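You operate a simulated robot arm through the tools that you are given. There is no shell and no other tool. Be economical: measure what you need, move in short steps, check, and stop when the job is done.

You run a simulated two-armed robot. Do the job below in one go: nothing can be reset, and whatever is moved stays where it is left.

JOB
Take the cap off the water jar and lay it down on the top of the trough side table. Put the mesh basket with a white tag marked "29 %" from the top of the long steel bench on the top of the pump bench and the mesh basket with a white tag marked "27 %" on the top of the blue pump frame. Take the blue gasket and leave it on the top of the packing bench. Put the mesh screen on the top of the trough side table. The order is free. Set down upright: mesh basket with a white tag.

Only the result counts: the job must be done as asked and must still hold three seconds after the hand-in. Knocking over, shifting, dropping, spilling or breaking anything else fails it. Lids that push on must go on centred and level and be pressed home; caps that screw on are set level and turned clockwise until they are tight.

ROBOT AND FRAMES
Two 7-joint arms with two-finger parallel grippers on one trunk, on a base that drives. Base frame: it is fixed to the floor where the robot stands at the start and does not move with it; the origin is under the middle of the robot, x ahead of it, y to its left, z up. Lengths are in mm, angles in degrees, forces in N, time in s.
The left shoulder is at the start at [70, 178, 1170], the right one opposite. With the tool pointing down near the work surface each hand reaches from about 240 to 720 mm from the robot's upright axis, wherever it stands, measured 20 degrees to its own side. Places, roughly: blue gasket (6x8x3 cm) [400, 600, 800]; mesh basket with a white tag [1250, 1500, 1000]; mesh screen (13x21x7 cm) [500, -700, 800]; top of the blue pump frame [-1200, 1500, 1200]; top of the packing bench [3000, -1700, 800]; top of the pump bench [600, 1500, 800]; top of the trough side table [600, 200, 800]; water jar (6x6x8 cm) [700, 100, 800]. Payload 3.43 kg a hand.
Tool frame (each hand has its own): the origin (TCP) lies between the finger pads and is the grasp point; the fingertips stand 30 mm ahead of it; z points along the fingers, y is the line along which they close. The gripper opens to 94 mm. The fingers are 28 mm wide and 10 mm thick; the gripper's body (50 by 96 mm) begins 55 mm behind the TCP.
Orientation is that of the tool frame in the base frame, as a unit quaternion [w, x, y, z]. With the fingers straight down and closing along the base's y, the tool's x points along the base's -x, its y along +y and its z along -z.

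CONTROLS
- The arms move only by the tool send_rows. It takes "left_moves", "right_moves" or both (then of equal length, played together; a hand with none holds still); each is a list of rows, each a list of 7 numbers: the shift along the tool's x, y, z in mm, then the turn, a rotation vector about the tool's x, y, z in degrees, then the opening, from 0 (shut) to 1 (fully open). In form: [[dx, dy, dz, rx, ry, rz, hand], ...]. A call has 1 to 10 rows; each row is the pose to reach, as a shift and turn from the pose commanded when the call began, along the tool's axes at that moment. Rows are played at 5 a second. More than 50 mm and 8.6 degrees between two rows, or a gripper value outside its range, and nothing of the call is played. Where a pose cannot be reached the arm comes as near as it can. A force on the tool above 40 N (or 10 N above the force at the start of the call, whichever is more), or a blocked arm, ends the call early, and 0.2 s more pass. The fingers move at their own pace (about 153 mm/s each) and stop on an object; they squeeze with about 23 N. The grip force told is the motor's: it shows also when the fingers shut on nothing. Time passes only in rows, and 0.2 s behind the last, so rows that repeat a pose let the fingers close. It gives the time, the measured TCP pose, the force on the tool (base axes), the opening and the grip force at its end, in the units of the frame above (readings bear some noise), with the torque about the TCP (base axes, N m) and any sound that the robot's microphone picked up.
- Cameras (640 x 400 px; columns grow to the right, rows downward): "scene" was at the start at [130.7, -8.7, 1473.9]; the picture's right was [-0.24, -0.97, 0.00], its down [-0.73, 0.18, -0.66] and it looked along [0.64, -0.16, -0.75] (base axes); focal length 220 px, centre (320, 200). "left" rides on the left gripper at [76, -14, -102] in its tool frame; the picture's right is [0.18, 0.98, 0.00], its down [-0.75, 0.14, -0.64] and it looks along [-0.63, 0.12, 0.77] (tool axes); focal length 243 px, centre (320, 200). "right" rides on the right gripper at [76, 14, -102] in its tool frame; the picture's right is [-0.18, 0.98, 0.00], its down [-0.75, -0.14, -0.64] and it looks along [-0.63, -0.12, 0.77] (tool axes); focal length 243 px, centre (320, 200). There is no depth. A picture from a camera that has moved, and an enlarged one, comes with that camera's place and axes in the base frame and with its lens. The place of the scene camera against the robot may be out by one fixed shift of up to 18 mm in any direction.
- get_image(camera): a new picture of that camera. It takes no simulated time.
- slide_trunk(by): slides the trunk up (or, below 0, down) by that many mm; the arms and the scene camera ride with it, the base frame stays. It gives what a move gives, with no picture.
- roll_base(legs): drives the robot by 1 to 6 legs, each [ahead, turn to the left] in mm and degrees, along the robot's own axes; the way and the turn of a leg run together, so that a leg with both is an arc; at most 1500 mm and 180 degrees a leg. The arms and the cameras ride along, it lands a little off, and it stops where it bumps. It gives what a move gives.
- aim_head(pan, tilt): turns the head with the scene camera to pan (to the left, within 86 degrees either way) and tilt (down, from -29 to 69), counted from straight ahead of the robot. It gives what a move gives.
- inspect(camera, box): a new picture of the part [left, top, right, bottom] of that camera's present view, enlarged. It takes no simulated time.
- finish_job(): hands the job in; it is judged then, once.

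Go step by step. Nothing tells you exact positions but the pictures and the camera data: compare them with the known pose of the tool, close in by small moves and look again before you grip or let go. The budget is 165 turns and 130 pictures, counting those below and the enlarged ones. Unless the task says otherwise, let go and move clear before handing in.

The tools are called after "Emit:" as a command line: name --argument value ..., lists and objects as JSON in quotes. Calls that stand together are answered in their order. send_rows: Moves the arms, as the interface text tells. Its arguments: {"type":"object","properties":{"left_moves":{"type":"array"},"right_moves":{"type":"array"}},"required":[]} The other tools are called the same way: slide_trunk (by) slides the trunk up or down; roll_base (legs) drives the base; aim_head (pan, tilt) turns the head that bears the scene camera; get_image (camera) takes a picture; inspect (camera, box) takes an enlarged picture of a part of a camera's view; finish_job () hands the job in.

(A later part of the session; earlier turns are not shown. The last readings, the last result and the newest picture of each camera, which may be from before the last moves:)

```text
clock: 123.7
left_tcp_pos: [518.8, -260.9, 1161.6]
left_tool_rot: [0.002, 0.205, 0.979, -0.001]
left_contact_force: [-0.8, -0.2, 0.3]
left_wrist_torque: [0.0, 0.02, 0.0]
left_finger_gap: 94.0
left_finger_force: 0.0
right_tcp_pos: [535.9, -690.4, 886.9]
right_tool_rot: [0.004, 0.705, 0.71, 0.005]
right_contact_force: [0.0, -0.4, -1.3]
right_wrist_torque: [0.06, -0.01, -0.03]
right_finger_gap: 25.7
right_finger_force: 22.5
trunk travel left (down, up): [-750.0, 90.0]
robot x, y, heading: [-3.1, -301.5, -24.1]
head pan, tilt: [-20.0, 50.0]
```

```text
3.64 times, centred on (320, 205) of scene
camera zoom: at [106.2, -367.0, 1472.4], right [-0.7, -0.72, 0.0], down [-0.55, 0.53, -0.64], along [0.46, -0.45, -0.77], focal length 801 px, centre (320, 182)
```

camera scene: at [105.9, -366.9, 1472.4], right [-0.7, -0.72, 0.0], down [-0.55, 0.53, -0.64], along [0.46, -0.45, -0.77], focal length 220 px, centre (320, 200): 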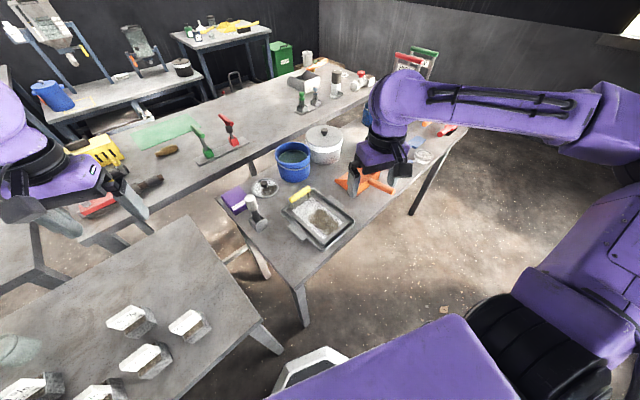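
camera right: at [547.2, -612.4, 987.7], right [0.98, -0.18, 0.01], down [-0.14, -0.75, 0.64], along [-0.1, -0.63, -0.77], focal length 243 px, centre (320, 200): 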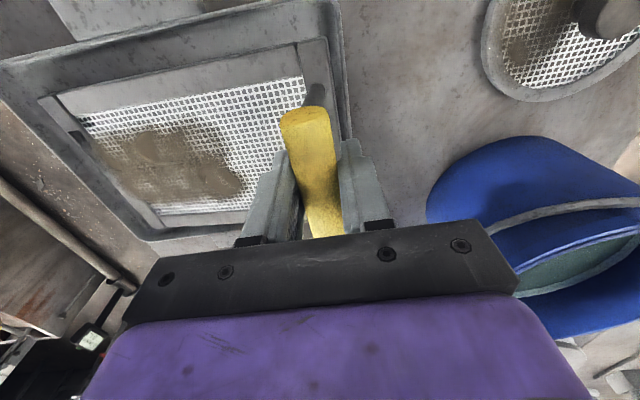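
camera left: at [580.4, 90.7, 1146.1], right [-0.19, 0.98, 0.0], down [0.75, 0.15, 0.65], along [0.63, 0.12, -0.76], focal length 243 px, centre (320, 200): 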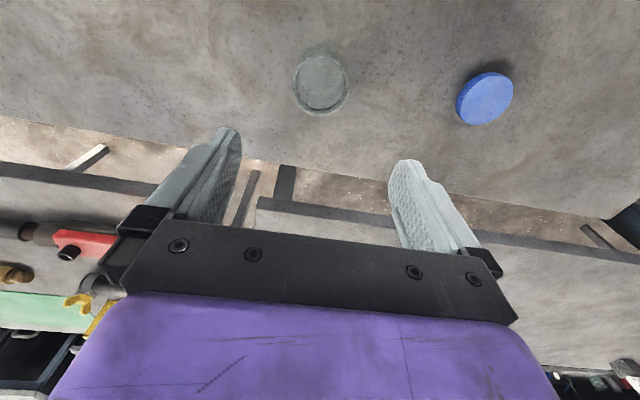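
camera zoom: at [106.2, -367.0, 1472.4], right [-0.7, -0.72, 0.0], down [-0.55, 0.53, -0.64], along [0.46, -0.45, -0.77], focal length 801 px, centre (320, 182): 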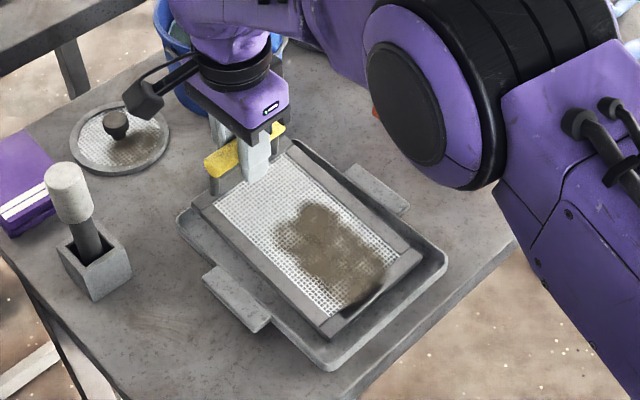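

The screen comes up lightly with the handle. Lift further and check that the tray stays.

Emit:
send_rows --right_moves '[[0, 0, -30, 0, 0, 0, 0], [0, 0, -65, 0, 0, 0, 0], [0, 0, -100, 0, 0, 0, 0], [0, 0, -140, 0, 0, 0, 0], [0, 0, -180, 0, 0, 0, 0], [0, 0, -220, 0, 0, 0, 0], [0, 0, -250, 0, 0, 0, 0]]'

Emit:
get_image --camera "scene"

```text
clock: 125.3
left_tcp_pos: [518.4, -262.3, 1161.9]
left_tool_rot: [0.003, 0.206, 0.979, -0.001]
left_contact_force: [0.2, 0.4, -0.5]
left_wrist_torque: [0.0, 0.01, 0.01]
left_finger_gap: 93.8
left_finger_force: 0.1
right_tcp_pos: [532.1, -688.1, 1137.3]
right_tool_rot: [0.005, 0.705, 0.709, 0.005]
right_contact_force: [0.6, -1.1, -1.5]
right_wrist_torque: [0.01, -0.04, 0.0]
right_finger_gap: 25.7
right_finger_force: 23.6
trunk travel left (down, up): [-750.0, 90.0]
robot x, y, heading: [-2.1, -300.1, -24.3]
head pan, tilt: [-20.0, 50.0]
```

```text
52 pictures are left
camera scene: at [105.8, -366.7, 1472.4], right [-0.7, -0.72, 0.0], down [-0.55, 0.53, -0.64], along [0.46, -0.45, -0.77], focal length 220 px, centre (320, 200)
```

scene: 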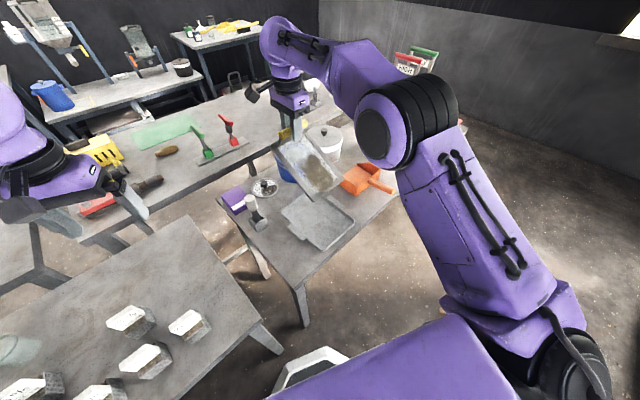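

The screen is free of the tray, drooping a bit. Raise it more and turn the robot left toward the trough side table.

Emit:
send_rows --right_moves '[[0, 0, -30, 0, 0, 0, 0], [0, 0, -60, 0, 0, 0, 0]]'

Emit:
roll_base --legs '[[0, 30], [0, 30]]'

Emit:
get_image --camera "scene"

```text
clock: 125.9
left_tcp_pos: [519.6, -262.0, 1162.8]
left_tool_rot: [0.003, 0.205, 0.979, 0.0]
left_contact_force: [0.5, 0.5, 0.3]
left_wrist_torque: [-0.02, -0.01, 0.01]
left_finger_gap: 94.0
left_finger_force: 0.0
right_tcp_pos: [531.5, -688.8, 1196.8]
right_tool_rot: [0.005, 0.704, 0.71, 0.004]
right_contact_force: [-0.3, 0.2, -2.2]
right_wrist_torque: [0.0, -0.05, -0.02]
right_finger_gap: 21.4
right_finger_force: 22.3
trunk travel left (down, up): [-750.0, 90.0]
robot x, y, heading: [-0.5, -300.6, -24.2]
head pan, tilt: [-20.0, 50.0]
```

```text
clock: 129.2
left_tcp_pos: [222.7, 170.4, 1162.4]
left_tool_rot: [0.002, -0.314, 0.949, 0.0]
left_contact_force: [-0.6, 0.0, -0.1]
left_wrist_torque: [0.02, -0.02, 0.04]
left_finger_gap: 93.9
left_finger_force: 0.1
right_tcp_pos: [599.8, -31.3, 1196.2]
right_tool_rot: [0.001, 0.251, 0.968, 0.006]
right_contact_force: [0.6, -0.5, -2.7]
right_wrist_torque: [0.01, 0.0, -0.04]
right_finger_gap: 21.3
right_finger_force: 23.0
trunk travel left (down, up): [-750.0, 90.0]
robot x, y, heading: [-0.9, -303.6, 36.5]
head pan, tilt: [-20.0, 50.0]
```

```text
51 pictures are left
camera scene: at [120.2, -241.5, 1472.4], right [0.28, -0.96, 0.0], down [-0.74, -0.21, -0.64], along [0.62, 0.18, -0.77], focal length 220 px, centre (320, 200)
```

scene: 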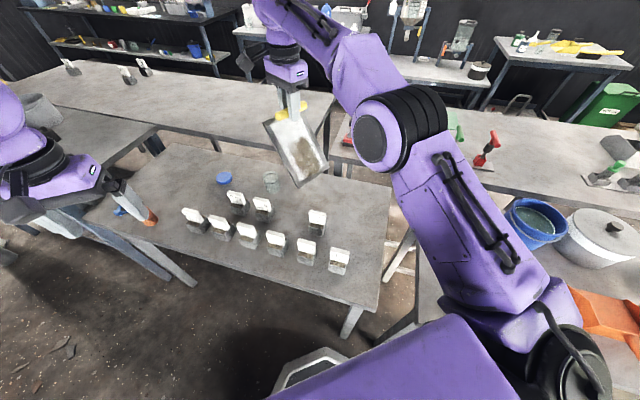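

Emit:
send_rows --right_moves '[[-17, -5, 0, 0, 0, -7.5, 0], [-34, -9, 0, 0, 0, -15, 0], [-50, -14, 0, 0, 0, -22.5, 0], [-67.5, -18.5, 0, 0, 0, -30, 0], [-67.5, -18.5, 35, 0, 0, -30, 0], [-67.5, -18.5, 70, 0, 0, -30, 0]]'

Emit:
aim_head --pan -20 --tilt 40

Emit:
get_image --camera "scene"

Emit:
get_image --camera "right"

```text
clock: 130.6
left_tcp_pos: [223.5, 169.6, 1162.4]
left_tool_rot: [0.001, -0.315, 0.949, 0.0]
left_contact_force: [0.1, 0.6, 0.4]
left_wrist_torque: [-0.01, 0.03, -0.03]
left_finger_gap: 94.1
left_finger_force: 0.1
right_tcp_pos: [651.1, -78.4, 1126.2]
right_tool_rot: [0.004, -0.008, 1.0, 0.004]
right_contact_force: [0.0, 0.0, -2.7]
right_wrist_torque: [0.02, 0.05, -0.02]
right_finger_gap: 21.6
right_finger_force: 23.2
trunk travel left (down, up): [-750.0, 90.0]
robot x, y, heading: [-1.0, -301.3, 36.2]
head pan, tilt: [-20.0, 50.0]
```

```text
clock: 131.3
left_tcp_pos: [222.3, 169.9, 1161.9]
left_tool_rot: [0.002, -0.314, 0.949, 0.001]
left_contact_force: [-0.3, 0.9, -0.2]
left_wrist_torque: [-0.02, 0.02, 0.0]
left_finger_gap: 94.0
left_finger_force: 0.0
right_tcp_pos: [650.2, -78.8, 1127.4]
right_tool_rot: [0.003, -0.008, 1.0, 0.005]
right_contact_force: [-0.8, -0.7, -1.4]
right_wrist_torque: [0.01, 0.02, 0.02]
right_finger_gap: 21.4
right_finger_force: 22.1
trunk travel left (down, up): [-750.0, 90.0]
robot x, y, heading: [0.6, -297.9, 36.3]
head pan, tilt: [-20.0, 40.0]
```

```text
50 pictures are left
camera scene: at [127.7, -239.2, 1486.5], right [0.28, -0.96, 0.0], down [-0.62, -0.18, -0.77], along [0.74, 0.21, -0.64], focal length 220 px, centre (320, 200)
```

scene: 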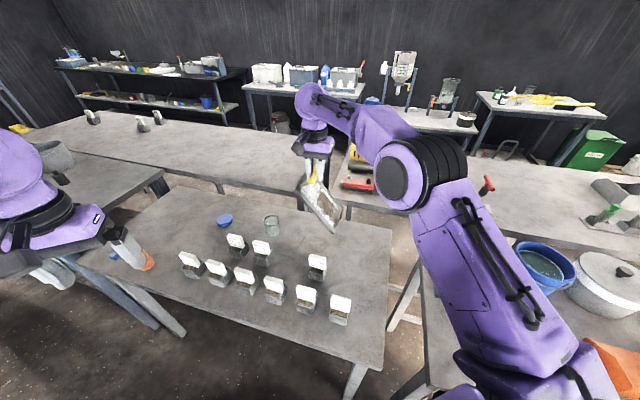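

```text
49 pictures are left
camera right: at [573.6, -65.4, 1228.0], right [0.17, 0.99, 0.01], down [0.75, -0.14, 0.65], along [0.64, -0.1, -0.76], focal length 243 px, centre (320, 200)
```

right: 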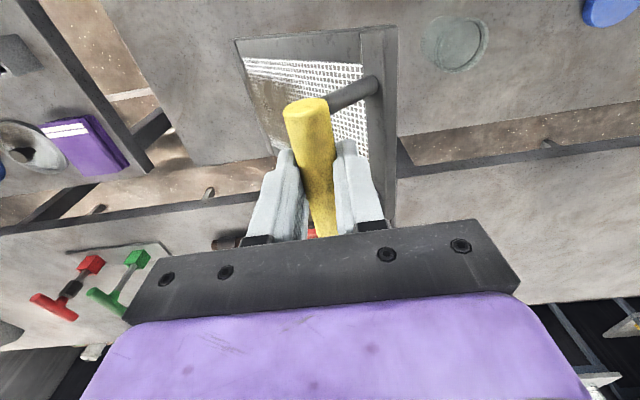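

The screen hangs by its handle. I'll set its lower end on the table near y≈-290 and lay it down by lowering while moving toward +y.

Emit:
send_rows --right_moves '[[0, -35, 0, 0, 0, 0, 0], [0, -70, 0, 0, 0, 0, 0], [0, -105, 0, 0, 0, 0, 0], [0, -140, 0, 0, 0, 0, 0], [0, -168, 20, 0, 0, 0, 0], [0, -168, 50, 0, 0, 0, 0], [0, -168, 80, 0, 0, 0, 0], [0, -168, 80, 0, 0, 0, 0]]'

Emit:
get_image --camera "scene"

Emit:
inspect --camera "scene" --box '[270, 130, 420, 260]'

```text
clock: 133.1
left_tcp_pos: [223.2, 168.9, 1162.9]
left_tool_rot: [0.003, -0.315, 0.949, 0.001]
left_contact_force: [0.3, -0.3, -0.4]
left_wrist_torque: [0.0, 0.01, 0.0]
left_finger_gap: 94.0
left_finger_force: 0.0
right_tcp_pos: [653.5, -246.6, 1045.1]
right_tool_rot: [0.004, -0.008, 1.0, 0.006]
right_contact_force: [0.0, 0.2, -1.9]
right_wrist_torque: [0.04, 0.01, 0.0]
right_finger_gap: 21.4
right_finger_force: 23.3
trunk travel left (down, up): [-750.0, 90.0]
robot x, y, heading: [-1.9, -301.1, 35.9]
head pan, tilt: [-20.0, 40.0]
```

```text
48 pictures are left
camera scene: at [127.2, -239.9, 1486.7], right [0.28, -0.96, 0.0], down [-0.62, -0.18, -0.77], along [0.74, 0.21, -0.64], focal length 220 px, centre (320, 200)
```

scene: 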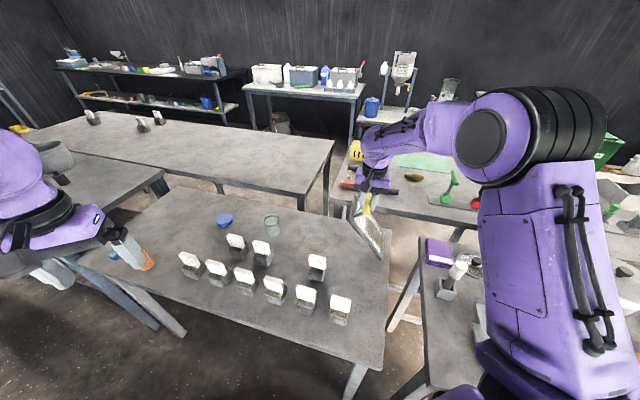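

```text
3.08 times, centred on (345, 195) of scene
camera zoom: at [127.2, -239.9, 1486.7], right [0.28, -0.96, 0.0], down [-0.62, -0.18, -0.77], along [0.74, 0.21, -0.64], focal length 677 px, centre (243, 215)
```

zoom: 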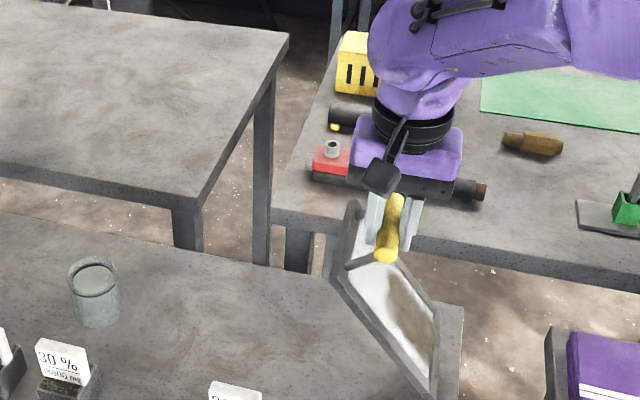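

Emit:
send_rows --right_moves '[[0, 25, 10, 0, 0, 0, 0], [0, 25, 25, 0, 0, 0, 0], [0, 25, 40, 0, 0, 0, 0], [0, 25, 40, 0, 0, 0, 0]]'

Emit:
inspect --camera "scene" --box '[270, 130, 420, 260]'

```text
clock: 134.1
left_tcp_pos: [222.3, 170.0, 1161.1]
left_tool_rot: [0.001, -0.315, 0.949, 0.0]
left_contact_force: [-0.4, 0.5, 0.1]
left_wrist_torque: [-0.02, -0.02, -0.01]
left_finger_gap: 94.2
left_finger_force: 0.0
right_tcp_pos: [655.8, -221.1, 1005.4]
right_tool_rot: [0.003, -0.008, 1.0, 0.004]
right_contact_force: [0.6, 0.3, -1.5]
right_wrist_torque: [0.01, 0.02, -0.01]
right_finger_gap: 21.2
right_finger_force: 23.0
trunk travel left (down, up): [-750.0, 90.0]
robot x, y, heading: [2.0, -299.5, 36.2]
head pan, tilt: [-20.0, 40.0]
```

```text
3.08 times, centred on (345, 195) of scene
camera zoom: at [127.4, -238.6, 1486.6], right [0.28, -0.96, 0.0], down [-0.62, -0.18, -0.77], along [0.74, 0.21, -0.64], focal length 677 px, centre (243, 215)
```

zoom: 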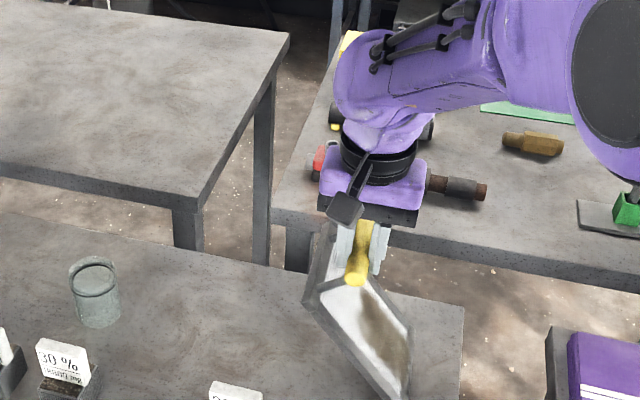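

Emit:
send_rows --right_moves '[[0, 0, 12, 0, 0, 0, 0], [0, 0, 24, 0, 0, 0, 0], [0, 0, 36, 0, 0, 0, 0]]'

Emit:
send_rows --right_moves '[[0, 4, 10, 0, 0, 0, 0], [0, 10, 20, 0, 0, 0, 0], [0, 16, 30, 0, 0, 0, 0]]'

Emit:
aim_head --pan -25 --tilt 50

Emit:
inspect --camera "scene" --box '[240, 120, 400, 260]'

```text
clock: 134.9
left_tcp_pos: [223.4, 169.6, 1161.8]
left_tool_rot: [0.002, -0.315, 0.949, 0.001]
left_contact_force: [0.0, 0.1, 0.9]
left_wrist_torque: [0.0, 0.0, -0.01]
left_finger_gap: 94.1
left_finger_force: 0.1
right_tcp_pos: [654.6, -221.1, 967.9]
right_tool_rot: [0.004, -0.008, 1.0, 0.005]
right_contact_force: [1.1, 1.3, -0.5]
right_wrist_torque: [-0.02, 0.05, -0.01]
right_finger_gap: 21.5
right_finger_force: 22.7
trunk travel left (down, up): [-750.0, 90.0]
robot x, y, heading: [-1.1, -301.2, 36.2]
head pan, tilt: [-20.0, 40.0]
```

```text
clock: 135.7
left_tcp_pos: [222.4, 169.7, 1161.6]
left_tool_rot: [0.001, -0.314, 0.949, 0.001]
left_contact_force: [0.1, 0.1, 0.1]
left_wrist_torque: [-0.01, -0.01, -0.02]
left_finger_gap: 94.0
left_finger_force: 0.0
right_tcp_pos: [653.8, -204.5, 939.5]
right_tool_rot: [0.002, -0.008, 1.0, 0.005]
right_contact_force: [-0.8, 0.0, 0.1]
right_wrist_torque: [-0.13, 0.13, -0.03]
right_finger_gap: 21.5
right_finger_force: 23.0
trunk travel left (down, up): [-750.0, 90.0]
robot x, y, heading: [-3.7, -302.0, 36.2]
head pan, tilt: [-20.0, 40.0]
```

```text
clock: 136.5
left_tcp_pos: [222.2, 169.0, 1162.7]
left_tool_rot: [0.002, -0.315, 0.949, 0.001]
left_contact_force: [-0.7, -0.2, -0.6]
left_wrist_torque: [-0.04, 0.04, 0.01]
left_finger_gap: 94.3
left_finger_force: 0.1
right_tcp_pos: [653.4, -205.1, 940.2]
right_tool_rot: [0.004, -0.006, 1.0, 0.005]
right_contact_force: [0.2, 0.4, -1.7]
right_wrist_torque: [0.05, 0.05, 0.0]
right_finger_gap: 21.5
right_finger_force: 23.2
trunk travel left (down, up): [-750.0, 90.0]
robot x, y, heading: [0.5, -302.1, 36.2]
head pan, tilt: [-25.0, 50.0]
```

```text
2.86 times, centred on (320, 190) of scene
camera zoom: at [121.5, -248.0, 1472.4], right [0.19, -0.98, 0.0], down [-0.75, -0.15, -0.64], along [0.63, 0.12, -0.77], focal length 629 px, centre (320, 229)
```

zoom: 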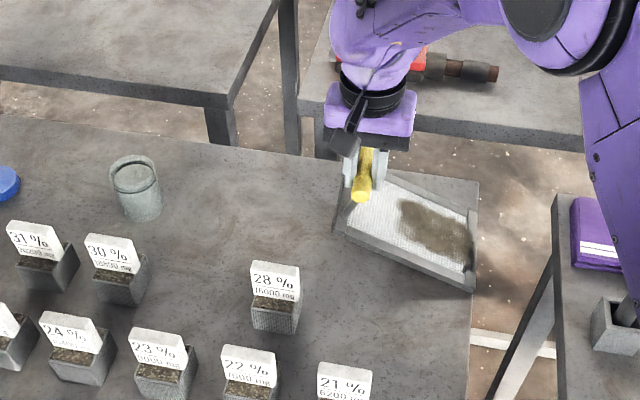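

The far end is about at the table's right edge. Lift a little, shift 70 mm toward +y, then continue lowering.

Emit:
send_rows --right_moves '[[0, 0, -25, 0, 0, 0, 0], [0, 35, -25, 0, 0, 0, 0], [0, 70, -20, 0, 0, 0, 0], [0, 85, 0, 0, 0, 0, 0], [0, 90, 15, 0, 0, 0, 0], [0, 96, 30, 0, 0, 0, 0]]'

Emit:
inspect --camera "scene" --box '[240, 120, 400, 260]'

```text
clock: 137.9
left_tcp_pos: [222.7, 169.4, 1162.5]
left_tool_rot: [0.002, -0.314, 0.949, 0.0]
left_contact_force: [0.6, 0.1, -1.2]
left_wrist_torque: [0.01, 0.02, 0.01]
left_finger_gap: 94.0
left_finger_force: 0.1
right_tcp_pos: [651.8, -108.9, 909.9]
right_tool_rot: [0.004, -0.008, 1.0, 0.004]
right_contact_force: [0.6, 0.9, -1.3]
right_wrist_torque: [-0.04, -0.05, 0.03]
right_finger_gap: 21.2
right_finger_force: 23.0
trunk travel left (down, up): [-750.0, 90.0]
robot x, y, heading: [1.3, -301.8, 35.9]
head pan, tilt: [-25.0, 50.0]
```

```text
2.86 times, centred on (320, 190) of scene
camera zoom: at [121.6, -247.2, 1472.4], right [0.19, -0.98, 0.0], down [-0.75, -0.15, -0.64], along [0.63, 0.12, -0.77], focal length 629 px, centre (320, 229)
```

zoom: 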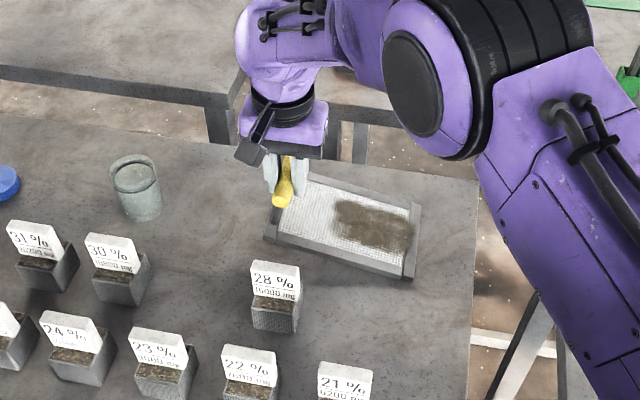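

Emit:
send_rows --right_moves '[[0, 8, 14, 0, 0, 0, 0], [0, 15, 28, 0, 0, 0, 0], [0, 20, 40, 0, 0, 0, 0], [0, 24, 50, 0, 0, 0, 0]]'

Emit:
inspect --camera "scene" --box '[240, 120, 400, 260]'

```text
clock: 138.9
left_tcp_pos: [220.3, 166.9, 1164.3]
left_tool_rot: [0.004, -0.315, 0.949, 0.001]
left_contact_force: [0.1, -0.7, 0.1]
left_wrist_torque: [-0.03, 0.0, 0.01]
left_finger_gap: 94.1
left_finger_force: 0.0
right_tcp_pos: [652.6, -85.4, 867.1]
right_tool_rot: [0.008, -0.008, 1.0, 0.008]
right_contact_force: [3.3, -6.0, 26.8]
right_wrist_torque: [-0.03, -0.02, 0.08]
right_finger_gap: 21.4
right_finger_force: 22.6
trunk travel left (down, up): [-750.0, 90.0]
robot x, y, heading: [2.2, -297.1, 36.0]
head pan, tilt: [-25.0, 50.0]
```

```text
2.86 times, centred on (320, 190) of scene
camera zoom: at [117.2, -251.1, 1473.5], right [0.19, -0.98, 0.0], down [-0.75, -0.15, -0.65], along [0.63, 0.13, -0.76], focal length 629 px, centre (320, 229)
```

zoom: 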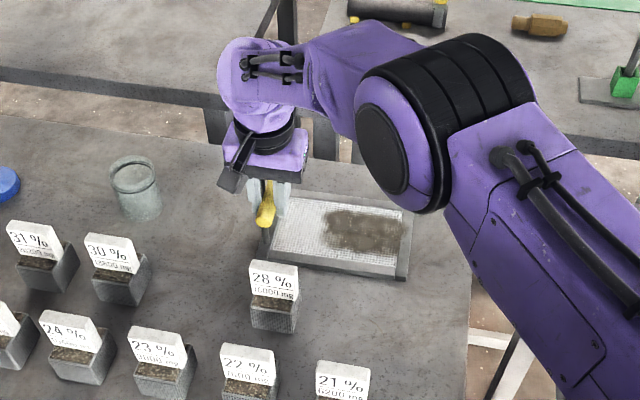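

The screen lies flat. Ease off, release, and rise.

Emit:
send_rows --right_moves '[[0, 0, -6, 0, 0, 0, 0], [0, 0, -6, 0, 0, 0, 0.4], [0, 0, -6, 0, 0, 0, 0.4], [0, 0, -30, 0, 0, 0, 0.4], [0, 0, -70, 0, 0, 0, 0.5], [0, 0, -115, 0, 0, 0, 1], [0, 0, -160, 0, 0, 0, 1], [0, 0, -205, 0, 0, 0, 1], [20, 0, -250, 0, 0, 0, 1]]'

Emit:
inspect --camera "scene" --box '[180, 120, 400, 300]'

```text
clock: 140.9
left_tcp_pos: [219.5, 168.3, 1162.4]
left_tool_rot: [0.003, -0.314, 0.949, 0.001]
left_contact_force: [0.0, 0.2, 1.5]
left_wrist_torque: [0.01, -0.01, 0.02]
left_finger_gap: 94.1
left_finger_force: 0.2
right_tcp_pos: [629.5, -87.1, 1112.0]
right_tool_rot: [0.004, -0.008, 1.0, 0.005]
right_contact_force: [0.4, 0.8, 0.7]
right_wrist_torque: [0.02, 0.0, 0.0]
right_finger_gap: 93.9
right_finger_force: 0.0
trunk travel left (down, up): [-750.0, 90.0]
robot x, y, heading: [0.6, -302.5, 36.0]
head pan, tilt: [-25.0, 50.0]
```

```text
2.22 times, centred on (290, 210) of scene
camera zoom: at [118.1, -248.5, 1472.6], right [0.19, -0.98, 0.0], down [-0.75, -0.15, -0.64], along [0.63, 0.12, -0.76], focal length 489 px, centre (387, 178)
```

zoom: 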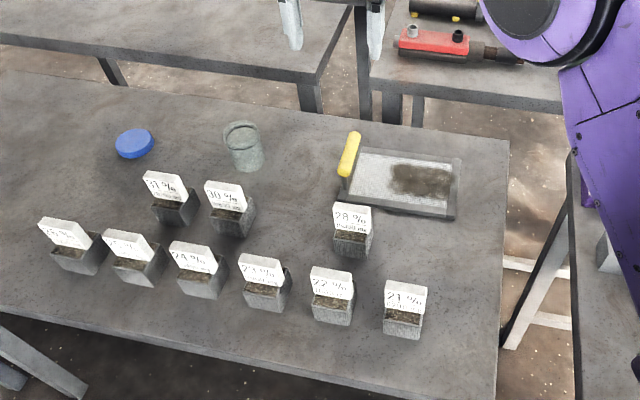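

Cap, screen and jar are done. Next the blue gasket: drive along the table to about y=450 facing it.

Emit:
roll_base --legs '[[0, 54], [750, 0], [0, -90]]'

Emit:
aim_head --pan 20 --tilt 55

Emit:
get_image --camera "scene"

```text
clock: 151.2
left_tcp_pos: [449.3, 708.6, 1162.7]
left_tool_rot: [0.002, -0.013, 1.0, 0.001]
left_contact_force: [0.2, -0.3, 0.7]
left_wrist_torque: [0.0, -0.03, 0.0]
left_finger_gap: 93.9
left_finger_force: 0.2
right_tcp_pos: [635.4, 262.2, 1110.4]
right_tool_rot: [0.004, 0.295, 0.956, 0.004]
right_contact_force: [0.5, 0.0, 0.1]
right_wrist_torque: [0.0, -0.02, -0.01]
right_finger_gap: 94.0
right_finger_force: 0.0
trunk travel left (down, up): [-750.0, 90.0]
robot x, y, heading: [-6.2, 448.1, 1.0]
head pan, tilt: [-25.0, 50.0]
```

```text
clock: 152.3
left_tcp_pos: [449.4, 707.6, 1162.5]
left_tool_rot: [0.002, -0.013, 1.0, 0.001]
left_contact_force: [0.4, 0.2, 0.8]
left_wrist_torque: [0.03, 0.01, 0.01]
left_finger_gap: 94.1
left_finger_force: 0.0
right_tcp_pos: [635.2, 261.0, 1110.9]
right_tool_rot: [0.006, 0.295, 0.955, 0.004]
right_contact_force: [0.6, 0.1, 0.6]
right_wrist_torque: [-0.05, -0.03, 0.01]
right_finger_gap: 94.1
right_finger_force: 0.1
trunk travel left (down, up): [-750.0, 90.0]
robot x, y, heading: [-3.5, 450.7, 1.0]
head pan, tilt: [20.0, 55.0]
```

```text
41 pictures are left
camera scene: at [119.2, 486.6, 1465.9], right [0.36, -0.93, 0.0], down [-0.77, -0.29, -0.57], along [0.54, 0.2, -0.82], focal length 220 px, centre (320, 200)
```

scene: 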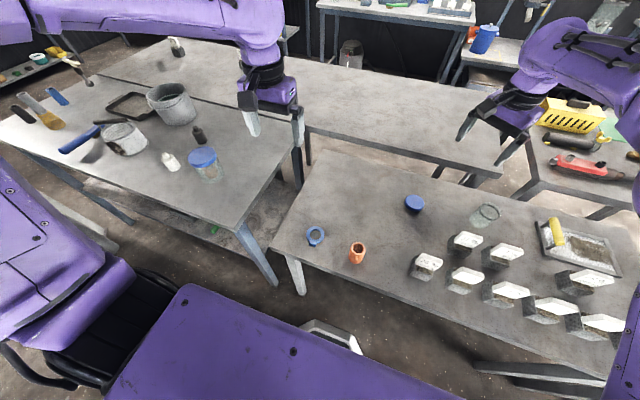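

Gasket is near [415, 609]. Lower the left hand above it and look.

Emit:
send_rows --left_moves '[[7, -20, 40, 0, 0, 0, 1], [14, -40, 80, 0, 0, 0, 1], [21, -60, 120, 0, 0, 0, 1], [28, -80, 160, 0, 0, 0, 1], [34, -98, 200, 0, 0, 0, 1], [34, -98, 230, 0, 0, 0, 1]]'

Emit:
get_image --camera "left"

```text
clock: 153.7
left_tcp_pos: [420.3, 609.2, 931.0]
left_tool_rot: [0.003, -0.013, 1.0, 0.001]
left_contact_force: [-0.2, 0.3, 0.0]
left_wrist_torque: [0.0, 0.01, 0.04]
left_finger_gap: 94.1
left_finger_force: 0.1
right_tcp_pos: [636.2, 262.7, 1110.8]
right_tool_rot: [0.004, 0.295, 0.955, 0.004]
right_contact_force: [0.1, 0.2, 0.1]
right_wrist_torque: [0.0, 0.03, -0.03]
right_finger_gap: 94.0
right_finger_force: 0.0
trunk travel left (down, up): [-750.0, 90.0]
robot x, y, heading: [-1.9, 451.0, 1.1]
head pan, tilt: [20.0, 55.0]
```

```text
40 pictures are left
camera left: at [343.6, 592.9, 1034.7], right [-0.21, 0.98, 0.0], down [0.75, 0.16, 0.65], along [0.63, 0.14, -0.76], focal length 243 px, centre (320, 200)
```

left: 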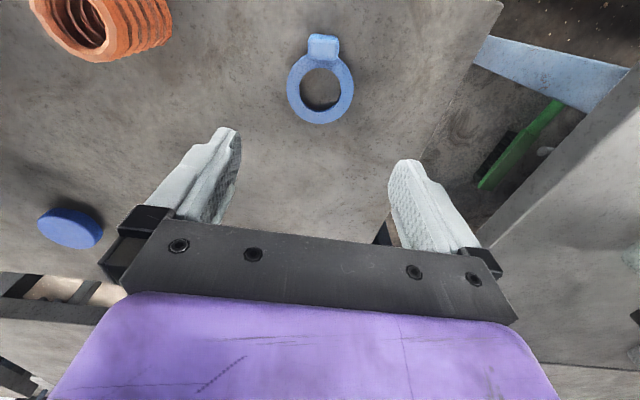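

Emit:
inspect --camera "left" --box '[270, 20, 370, 140]'

Emit:
inspect --camera "scene" --box '[280, 200, 380, 280]'

```text
3.33 times, centred on (320, 80) of left
camera zoom: at [343.6, 592.9, 1034.7], right [-0.21, 0.98, 0.0], down [0.75, 0.16, 0.65], along [0.63, 0.14, -0.76], focal length 809 px, centre (320, 600)
```

zoom: 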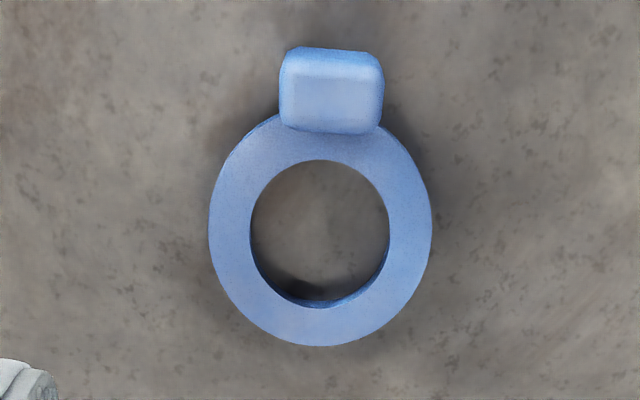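

```text
5.00 times, centred on (330, 240) of scene
camera zoom: at [120.2, 487.1, 1465.9], right [0.36, -0.93, 0.0], down [-0.77, -0.29, -0.57], along [0.53, 0.2, -0.82], focal length 1101 px, centre (270, 0)
```

zoom: 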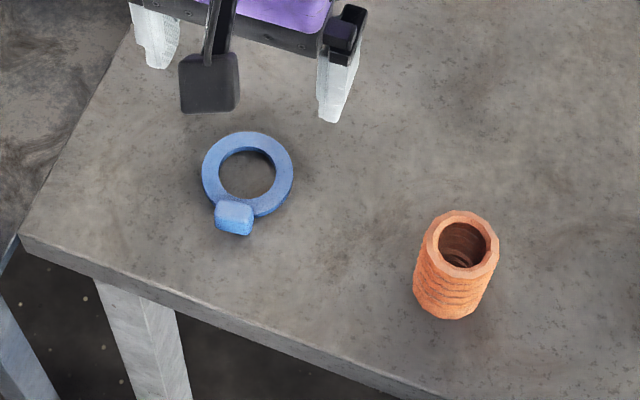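

The gasket has a raised tab (≈26 mm wide) at about [373, 603]. I'll grip it by that tab.

Emit:
send_rows --left_moves '[[27, -2.5, 20, 0, 0, 0, 0.7], [53, -4.6, 45, 0, 0, 0, 0.6], [53, -4.6, 70, 0, 0, 0, 0.6]]'

Emit:
get_image --camera "left"

```text
clock: 154.5
left_tcp_pos: [367.5, 603.2, 861.8]
left_tool_rot: [0.002, -0.013, 1.0, 0.0]
left_contact_force: [-0.7, 0.9, -0.9]
left_wrist_torque: [0.0, -0.02, 0.03]
left_finger_gap: 56.2
left_finger_force: 0.0
right_tcp_pos: [636.1, 262.5, 1110.9]
right_tool_rot: [0.004, 0.295, 0.955, 0.003]
right_contact_force: [1.3, -0.5, 0.5]
right_wrist_torque: [0.0, -0.05, -0.01]
right_finger_gap: 93.9
right_finger_force: 0.0
trunk travel left (down, up): [-750.0, 90.0]
robot x, y, heading: [-4.6, 448.6, 0.9]
head pan, tilt: [20.0, 55.0]
```

```text
37 pictures are left
camera left: at [291.1, 586.6, 964.2], right [-0.21, 0.98, 0.0], down [0.75, 0.16, 0.65], along [0.63, 0.14, -0.76], focal length 243 px, centre (320, 200)
```

left: 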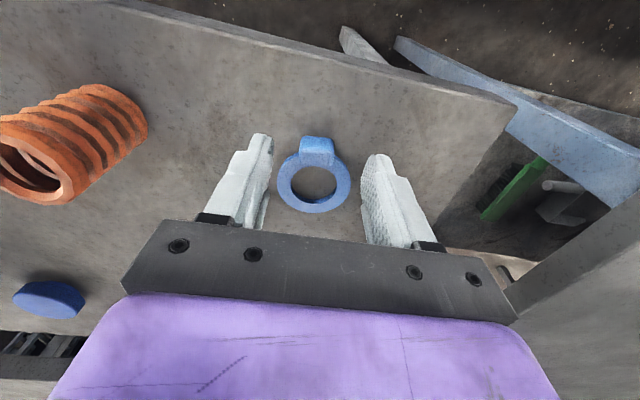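

Emit:
send_rows --left_moves '[[-2, -1, 14, 0, 0, 0, 0.6], [-2, -1, 27, 0, 0, 0, 0.6], [-2, -1, 27, 0, 0, 0, 0], [-2, -1, 27, 0, 0, 0, 0], [-2, -1, 27, 0, 0, 0, 0]]'

Emit:
send_rows --left_moves '[[0, 0, -30, 0, 0, 0, 0], [0, 0, -70, 0, 0, 0, 0], [0, 0, -115, 0, 0, 0, 0], [0, 0, -160, 0, 0, 0, 0], [0, 0, -205, 0, 0, 0, 0], [0, 0, -250, 0, 0, 0, 0]]'

Emit:
get_image --camera "left"

```text
clock: 155.7
left_tcp_pos: [369.1, 602.1, 835.4]
left_tool_rot: [0.002, -0.013, 1.0, 0.002]
left_contact_force: [0.1, 0.6, -0.4]
left_wrist_torque: [-0.01, 0.02, 0.01]
left_finger_gap: 23.1
left_finger_force: 22.9
right_tcp_pos: [634.8, 262.2, 1110.8]
right_tool_rot: [0.005, 0.295, 0.956, 0.004]
right_contact_force: [0.3, 0.1, -0.2]
right_wrist_torque: [0.01, 0.03, 0.0]
right_finger_gap: 93.8
right_finger_force: 0.2
trunk travel left (down, up): [-750.0, 90.0]
robot x, y, heading: [-6.5, 453.0, 0.9]
head pan, tilt: [20.0, 55.0]
```

```text
clock: 157.1
left_tcp_pos: [369.9, 606.4, 1083.8]
left_tool_rot: [0.002, -0.013, 1.0, 0.0]
left_contact_force: [0.5, 0.3, 0.1]
left_wrist_torque: [-0.04, 0.03, -0.01]
left_finger_gap: 23.2
left_finger_force: 22.6
right_tcp_pos: [635.1, 266.0, 1111.7]
right_tool_rot: [0.006, 0.293, 0.956, 0.002]
right_contact_force: [-0.4, 1.2, 0.1]
right_wrist_torque: [-0.04, -0.02, -0.01]
right_finger_gap: 94.0
right_finger_force: 0.1
trunk travel left (down, up): [-750.0, 90.0]
robot x, y, heading: [-1.8, 452.5, 1.1]
head pan, tilt: [20.0, 55.0]
```

```text
36 pictures are left
camera left: at [292.2, 589.7, 1185.9], right [-0.21, 0.98, 0.0], down [0.75, 0.16, 0.65], along [0.63, 0.13, -0.76], focal length 243 px, centre (320, 200)
```

left: 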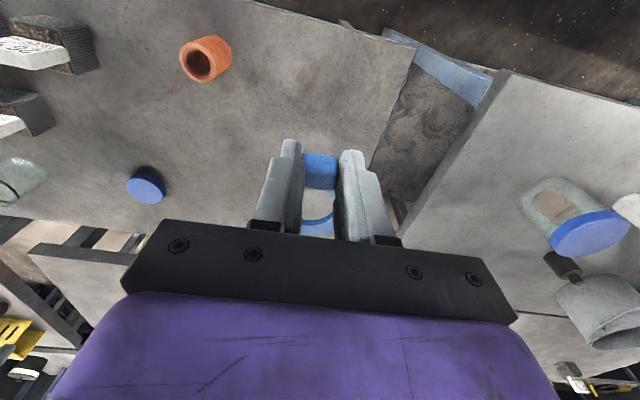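

The gasket is held. Now drive around the left side: back off, turn left, and go up the corridor toward the benches' far end, then look.

Emit:
roll_base --legs '[[-380, 0], [0, 89], [1100, 0], [1050, 0]]'

Emit:
aim_head --pan -55 --tilt 30

Emit:
get_image --camera "scene"

```text
clock: 173.5
left_tcp_pos: [-499.6, 2967.7, 1082.9]
left_tool_rot: [-0.001, 0.708, -0.706, -0.002]
left_contact_force: [0.8, 0.0, -0.3]
left_wrist_torque: [-0.01, 0.03, 0.01]
left_finger_gap: 23.0
left_finger_force: 23.0
right_tcp_pos: [-153.7, 3226.0, 1110.9]
right_tool_rot: [0.0, -0.456, 0.89, 0.007]
right_contact_force: [0.0, 0.4, 0.1]
right_wrist_torque: [0.05, 0.0, 0.03]
right_finger_gap: 93.9
right_finger_force: 0.2
trunk travel left (down, up): [-750.0, 90.0]
robot x, y, heading: [-359.9, 2596.1, 89.4]
head pan, tilt: [20.0, 55.0]
```

```text
clock: 174.9
left_tcp_pos: [-500.0, 2967.5, 1082.9]
left_tool_rot: [-0.001, 0.708, -0.707, -0.002]
left_contact_force: [0.6, 0.3, -0.8]
left_wrist_torque: [0.02, -0.01, 0.07]
left_finger_gap: 23.2
left_finger_force: 23.0
right_tcp_pos: [-152.6, 3225.5, 1111.3]
right_tool_rot: [0.001, -0.456, 0.89, 0.007]
right_contact_force: [0.4, 0.4, 0.0]
right_wrist_torque: [0.02, -0.01, -0.01]
right_finger_gap: 93.7
right_finger_force: 0.1
trunk travel left (down, up): [-750.0, 90.0]
robot x, y, heading: [-357.4, 2588.6, 89.7]
head pan, tilt: [-55.0, 30.0]
```

```text
35 pictures are left
camera scene: at [-278.6, 2702.2, 1501.9], right [0.57, -0.82, 0.0], down [-0.41, -0.28, -0.87], along [0.71, 0.49, -0.5], focal length 220 px, centre (320, 200)
```

scene: 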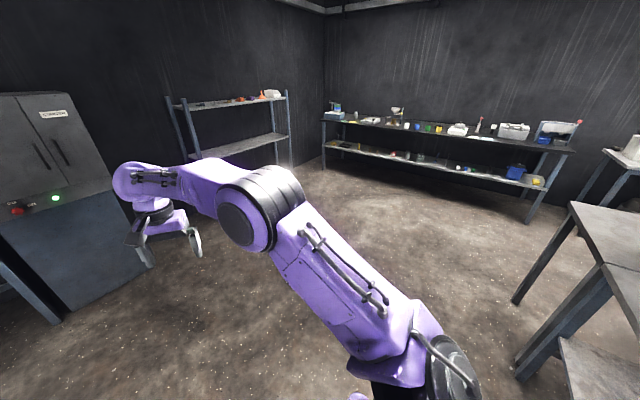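

The floor is open here; long bench ends at y≈2090. Drive to x≈1950 and turn to face down the far aisle.

Emit:
roll_base --legs '[[0, -89.7], [1150, 0], [1160, 0], [0, -90]]'

Emit:
aim_head --pan 0 --tilt 20

Emit:
get_image --camera "scene"

```text
clock: 193.9
left_tcp_pos: [2097.5, 2226.6, 1082.6]
left_tool_rot: [0.002, 0.696, 0.718, -0.001]
left_contact_force: [0.0, -0.2, -0.6]
left_wrist_torque: [0.02, -0.05, 0.02]
left_finger_gap: 22.9
left_finger_force: 22.9
right_tcp_pos: [1757.6, 1957.7, 1110.7]
right_tool_rot: [0.006, 0.883, 0.469, -0.001]
right_contact_force: [0.2, -1.1, 0.4]
right_wrist_torque: [0.02, 0.02, 0.01]
right_finger_gap: 94.1
right_finger_force: 0.0
trunk travel left (down, up): [-750.0, 90.0]
robot x, y, heading: [1948.5, 2600.6, -88.8]
head pan, tilt: [-55.0, 30.0]
```

```text
clock: 195.1
left_tcp_pos: [2098.1, 2226.9, 1083.3]
left_tool_rot: [0.003, 0.696, 0.718, -0.001]
left_contact_force: [0.2, 0.1, -0.8]
left_wrist_torque: [0.01, -0.01, -0.01]
left_finger_gap: 22.9
left_finger_force: 23.0
right_tcp_pos: [1757.9, 1957.8, 1111.1]
right_tool_rot: [0.006, 0.883, 0.469, -0.001]
right_contact_force: [0.4, 0.4, -0.4]
right_wrist_torque: [0.01, 0.02, -0.01]
right_finger_gap: 94.2
right_finger_force: 0.1
trunk travel left (down, up): [-750.0, 90.0]
robot x, y, heading: [1941.2, 2596.7, -88.7]
head pan, tilt: [0.0, 20.0]
```

```text
34 pictures are left
camera scene: at [1952.3, 2463.2, 1518.0], right [-1.0, -0.02, 0.0], down [-0.01, 0.34, -0.94], along [0.02, -0.94, -0.34], focal length 220 px, centre (320, 200)
```

scene: 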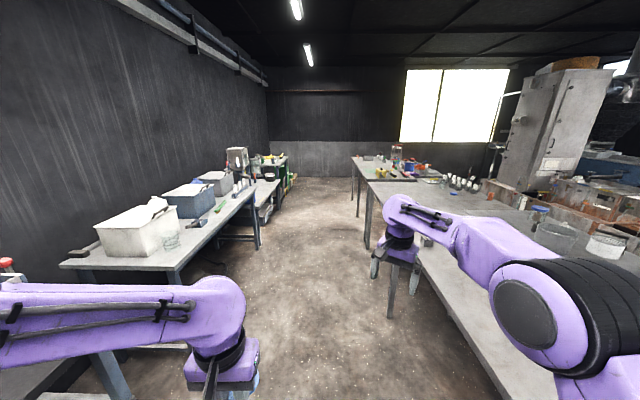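

The aisle is wide and open down to the packing bench at the far left. Drive down it and turn to face the bench.

Emit:
roll_base --legs '[[1500, 0], [1500, 0], [1130, 0], [0, 89]]'

Emit:
aim_head --pan 5 --tilt 35

Emit:
get_image --camera "scene"

```text
clock: 218.8
left_tcp_pos: [2403.2, -1393.5, 1083.0]
left_tool_rot: [0.002, -0.013, 1.0, 0.001]
left_contact_force: [0.0, 0.1, -0.2]
left_wrist_torque: [0.0, 0.02, 0.0]
left_finger_gap: 23.3
left_finger_force: 22.7
right_tcp_pos: [2668.8, -1734.9, 1110.9]
right_tool_rot: [0.005, 0.295, 0.955, 0.004]
right_contact_force: [0.3, -0.9, 0.9]
right_wrist_torque: [0.03, 0.01, 0.0]
right_finger_gap: 94.0
right_finger_force: 0.1
trunk travel left (down, up): [-750.0, 90.0]
robot x, y, heading: [2030.3, -1546.5, 0.9]
head pan, tilt: [0.0, 20.0]
```

```text
clock: 219.6
left_tcp_pos: [2403.4, -1393.3, 1084.2]
left_tool_rot: [0.003, -0.013, 1.0, 0.001]
left_contact_force: [0.2, 0.2, -0.6]
left_wrist_torque: [-0.03, 0.01, 0.0]
left_finger_gap: 23.3
left_finger_force: 23.3
right_tcp_pos: [2669.3, -1735.0, 1112.0]
right_tool_rot: [0.005, 0.296, 0.955, 0.004]
right_contact_force: [0.1, -0.1, -0.4]
right_wrist_torque: [0.0, -0.01, -0.01]
right_finger_gap: 93.9
right_finger_force: 0.0
trunk travel left (down, up): [-750.0, 90.0]
robot x, y, heading: [2028.5, -1543.8, 0.6]
head pan, tilt: [5.0, 35.0]
```

```text
33 pictures are left
camera scene: at [2173.8, -1526.6, 1494.2], right [0.1, -0.99, 0.0], down [-0.57, -0.06, -0.82], along [0.82, 0.08, -0.57], focal length 220 px, centre (320, 200)
```

scene: 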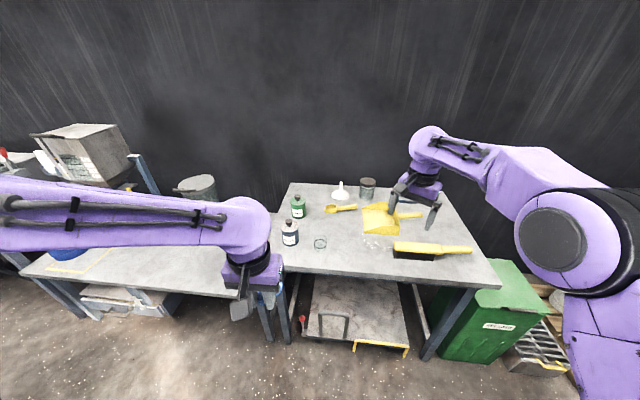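

The packing bench is ahead (near edge x≈2690), with a free spot near [2745, -1580]. Drive forward 200 mm and move the gasket over it.

Emit:
roll_base --legs '[[200, 0]]'

Emit:
send_rows --left_moves '[[-25, -35, 15, 0, 0, 0, 0], [-50, -70, 30, 0, 0, 0, 0], [-75, -105, 45, 0, 0, 0, 0], [-100, -140, 70, 0, 0, 0, 0], [-125, -170, 100, 0, 0, 0, 0], [-140, -185, 140, 0, 0, 0, 0], [-140, -185, 170, 0, 0, 0, 0]]'

Emit:
get_image --camera "left"

Emit:
get_image --camera "scene"

```text
clock: 221.2
left_tcp_pos: [2602.0, -1390.7, 1083.8]
left_tool_rot: [0.003, -0.014, 1.0, 0.002]
left_contact_force: [0.3, -0.1, -0.2]
left_wrist_torque: [-0.03, 0.0, 0.01]
left_finger_gap: 22.9
left_finger_force: 23.2
right_tcp_pos: [2868.6, -1730.8, 1111.3]
right_tool_rot: [0.006, 0.294, 0.956, 0.004]
right_contact_force: [-1.2, 0.1, -0.5]
right_wrist_torque: [-0.01, -0.01, 0.01]
right_finger_gap: 94.1
right_finger_force: 0.1
trunk travel left (down, up): [-750.0, 90.0]
robot x, y, heading: [2231.9, -1542.8, 1.0]
head pan, tilt: [5.0, 35.0]
```

```text
clock: 222.8
left_tcp_pos: [2754.5, -1568.3, 918.2]
left_tool_rot: [0.003, -0.022, 1.0, -0.007]
left_contact_force: [0.3, -1.0, -0.3]
left_wrist_torque: [0.01, -0.05, 0.01]
left_finger_gap: 23.0
left_finger_force: 22.9
right_tcp_pos: [2870.1, -1732.9, 1110.4]
right_tool_rot: [0.004, 0.295, 0.955, 0.004]
right_contact_force: [-0.5, 0.2, -0.4]
right_wrist_torque: [0.01, 0.01, -0.02]
right_finger_gap: 94.2
right_finger_force: 0.1
trunk travel left (down, up): [-750.0, 90.0]
robot x, y, heading: [2233.3, -1541.9, 0.8]
head pan, tilt: [5.0, 35.0]
```

```text
32 pictures are left
camera left: at [2677.9, -1585.2, 1021.3], right [-0.23, 0.97, -0.01], down [0.74, 0.18, 0.64], along [0.63, 0.14, -0.77], focal length 243 px, centre (320, 200)
```

left: 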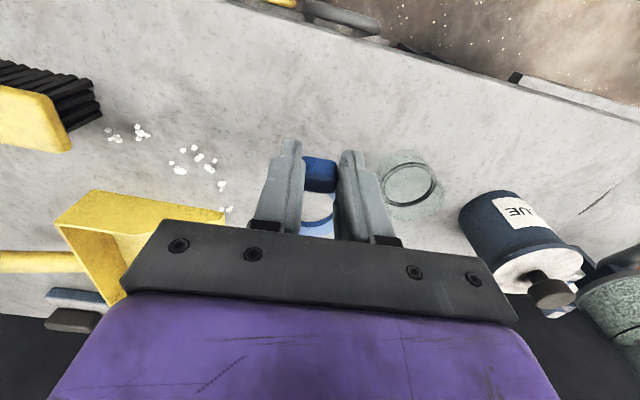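

```text
31 pictures are left
camera scene: at [2374.4, -1524.6, 1494.2], right [0.1, -0.99, 0.0], down [-0.57, -0.06, -0.82], along [0.81, 0.09, -0.57], focal length 220 px, centre (320, 200)
```

scene: 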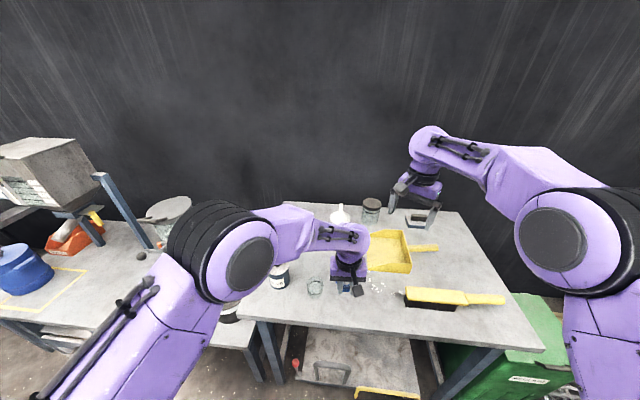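

The spot is clear. Shift slightly away from the glass and lower to the bench.

Emit:
send_rows --left_moves '[[12, -8, 15, 0, 0, 0, 0], [22, -15, 40, 0, 0, 0, 0], [22, -15, 65, 0, 0, 0, 0], [22, -15, 74, 0, 0, 0, 0], [22, -15, 78, 0, 0, 0, 0]]'

Emit:
send_rows --left_moves '[[0, 0, 2, 0, 0, 0, 0], [0, 0, 4, 0, 0, 0, 0], [0, 0, 6, 0, 0, 0, 0]]'

Emit:
get_image --camera "left"

```text
clock: 224.0
left_tcp_pos: [2727.5, -1586.0, 835.0]
left_tool_rot: [0.002, -0.013, 1.0, 0.001]
left_contact_force: [0.2, -0.5, 0.2]
left_wrist_torque: [-0.04, 0.01, 0.0]
left_finger_gap: 23.2
left_finger_force: 23.0
right_tcp_pos: [2870.9, -1730.3, 1110.3]
right_tool_rot: [0.004, 0.296, 0.955, 0.003]
right_contact_force: [-0.3, 0.1, -0.3]
right_wrist_torque: [0.0, 0.01, 0.0]
right_finger_gap: 93.9
right_finger_force: 0.0
trunk travel left (down, up): [-750.0, 90.0]
robot x, y, heading: [2234.1, -1539.1, 0.8]
head pan, tilt: [5.0, 35.0]
```

```text
clock: 224.8
left_tcp_pos: [2727.5, -1587.4, 832.4]
left_tool_rot: [0.006, -0.014, 1.0, 0.001]
left_contact_force: [2.1, 0.2, 29.9]
left_wrist_torque: [0.03, -0.28, -0.04]
left_finger_gap: 23.6
left_finger_force: 23.0
right_tcp_pos: [2866.6, -1731.2, 1113.2]
right_tool_rot: [0.006, 0.295, 0.955, 0.003]
right_contact_force: [0.2, 0.0, 0.7]
right_wrist_torque: [-0.03, -0.02, -0.03]
right_finger_gap: 94.0
right_finger_force: 0.1
trunk travel left (down, up): [-750.0, 90.0]
robot x, y, heading: [2228.8, -1542.6, 1.1]
head pan, tilt: [5.0, 35.0]
```

```text
30 pictures are left
camera left: at [2650.0, -1603.6, 935.1], right [-0.21, 0.98, 0.0], down [0.74, 0.16, 0.65], along [0.64, 0.14, -0.76], focal length 243 px, centre (320, 200)
```

left: 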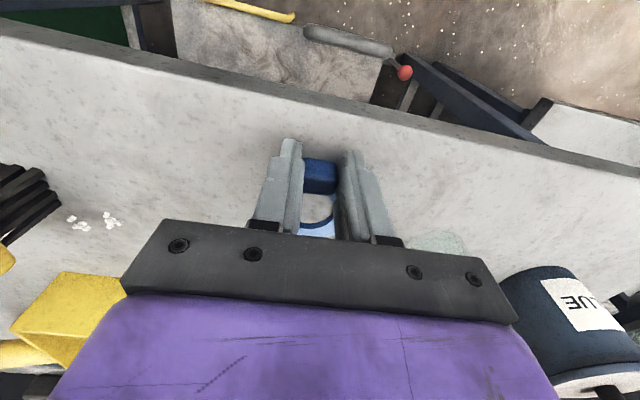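

Contact with the bench is firm. Ease, release, and rise straight up.

Emit:
send_rows --left_moves '[[0, 0, -4, 0, 0, 0, 0], [0, 0, -4, 0, 0, 0, 0.5], [0, 0, -4, 0, 0, 0, 0.5], [0, 0, -30, 0, 0, 0, 0.5], [0, 0, -75, 0, 0, 0, 0.5], [0, 0, -120, 0, 0, 0, 1], [0, 0, -165, 0, 0, 0, 1], [0, 0, -210, 0, 0, 0, 1], [0, 0, -255, 0, 0, 0, 1]]'

Emit:
get_image --camera "left"

```text
clock: 226.8
left_tcp_pos: [2729.8, -1580.2, 1091.7]
left_tool_rot: [0.0, -0.023, 1.0, -0.01]
left_contact_force: [-0.9, -0.1, -0.7]
left_wrist_torque: [0.0, -0.01, 0.02]
left_finger_gap: 94.1
left_finger_force: 0.1
right_tcp_pos: [2870.4, -1729.7, 1111.8]
right_tool_rot: [0.006, 0.295, 0.955, 0.003]
right_contact_force: [0.2, 0.4, 0.6]
right_wrist_torque: [-0.02, 0.01, -0.04]
right_finger_gap: 94.0
right_finger_force: 0.2
trunk travel left (down, up): [-750.0, 90.0]
robot x, y, heading: [2235.0, -1542.3, 0.9]
head pan, tilt: [5.0, 35.0]
```

```text
29 pictures are left
camera left: at [2654.7, -1597.2, 1194.4], right [-0.23, 0.97, -0.02], down [0.75, 0.19, 0.64], along [0.63, 0.13, -0.77], focal length 243 px, centre (320, 200)
```

left: 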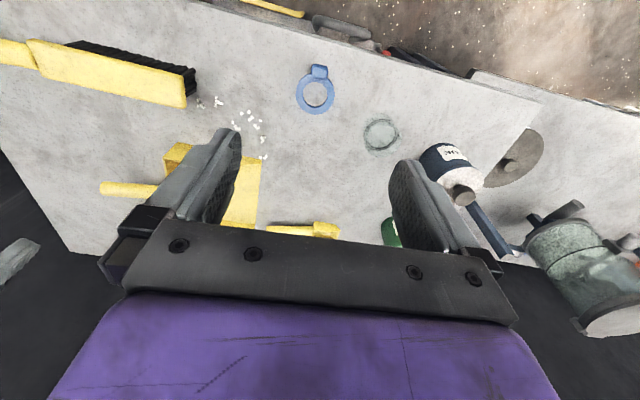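

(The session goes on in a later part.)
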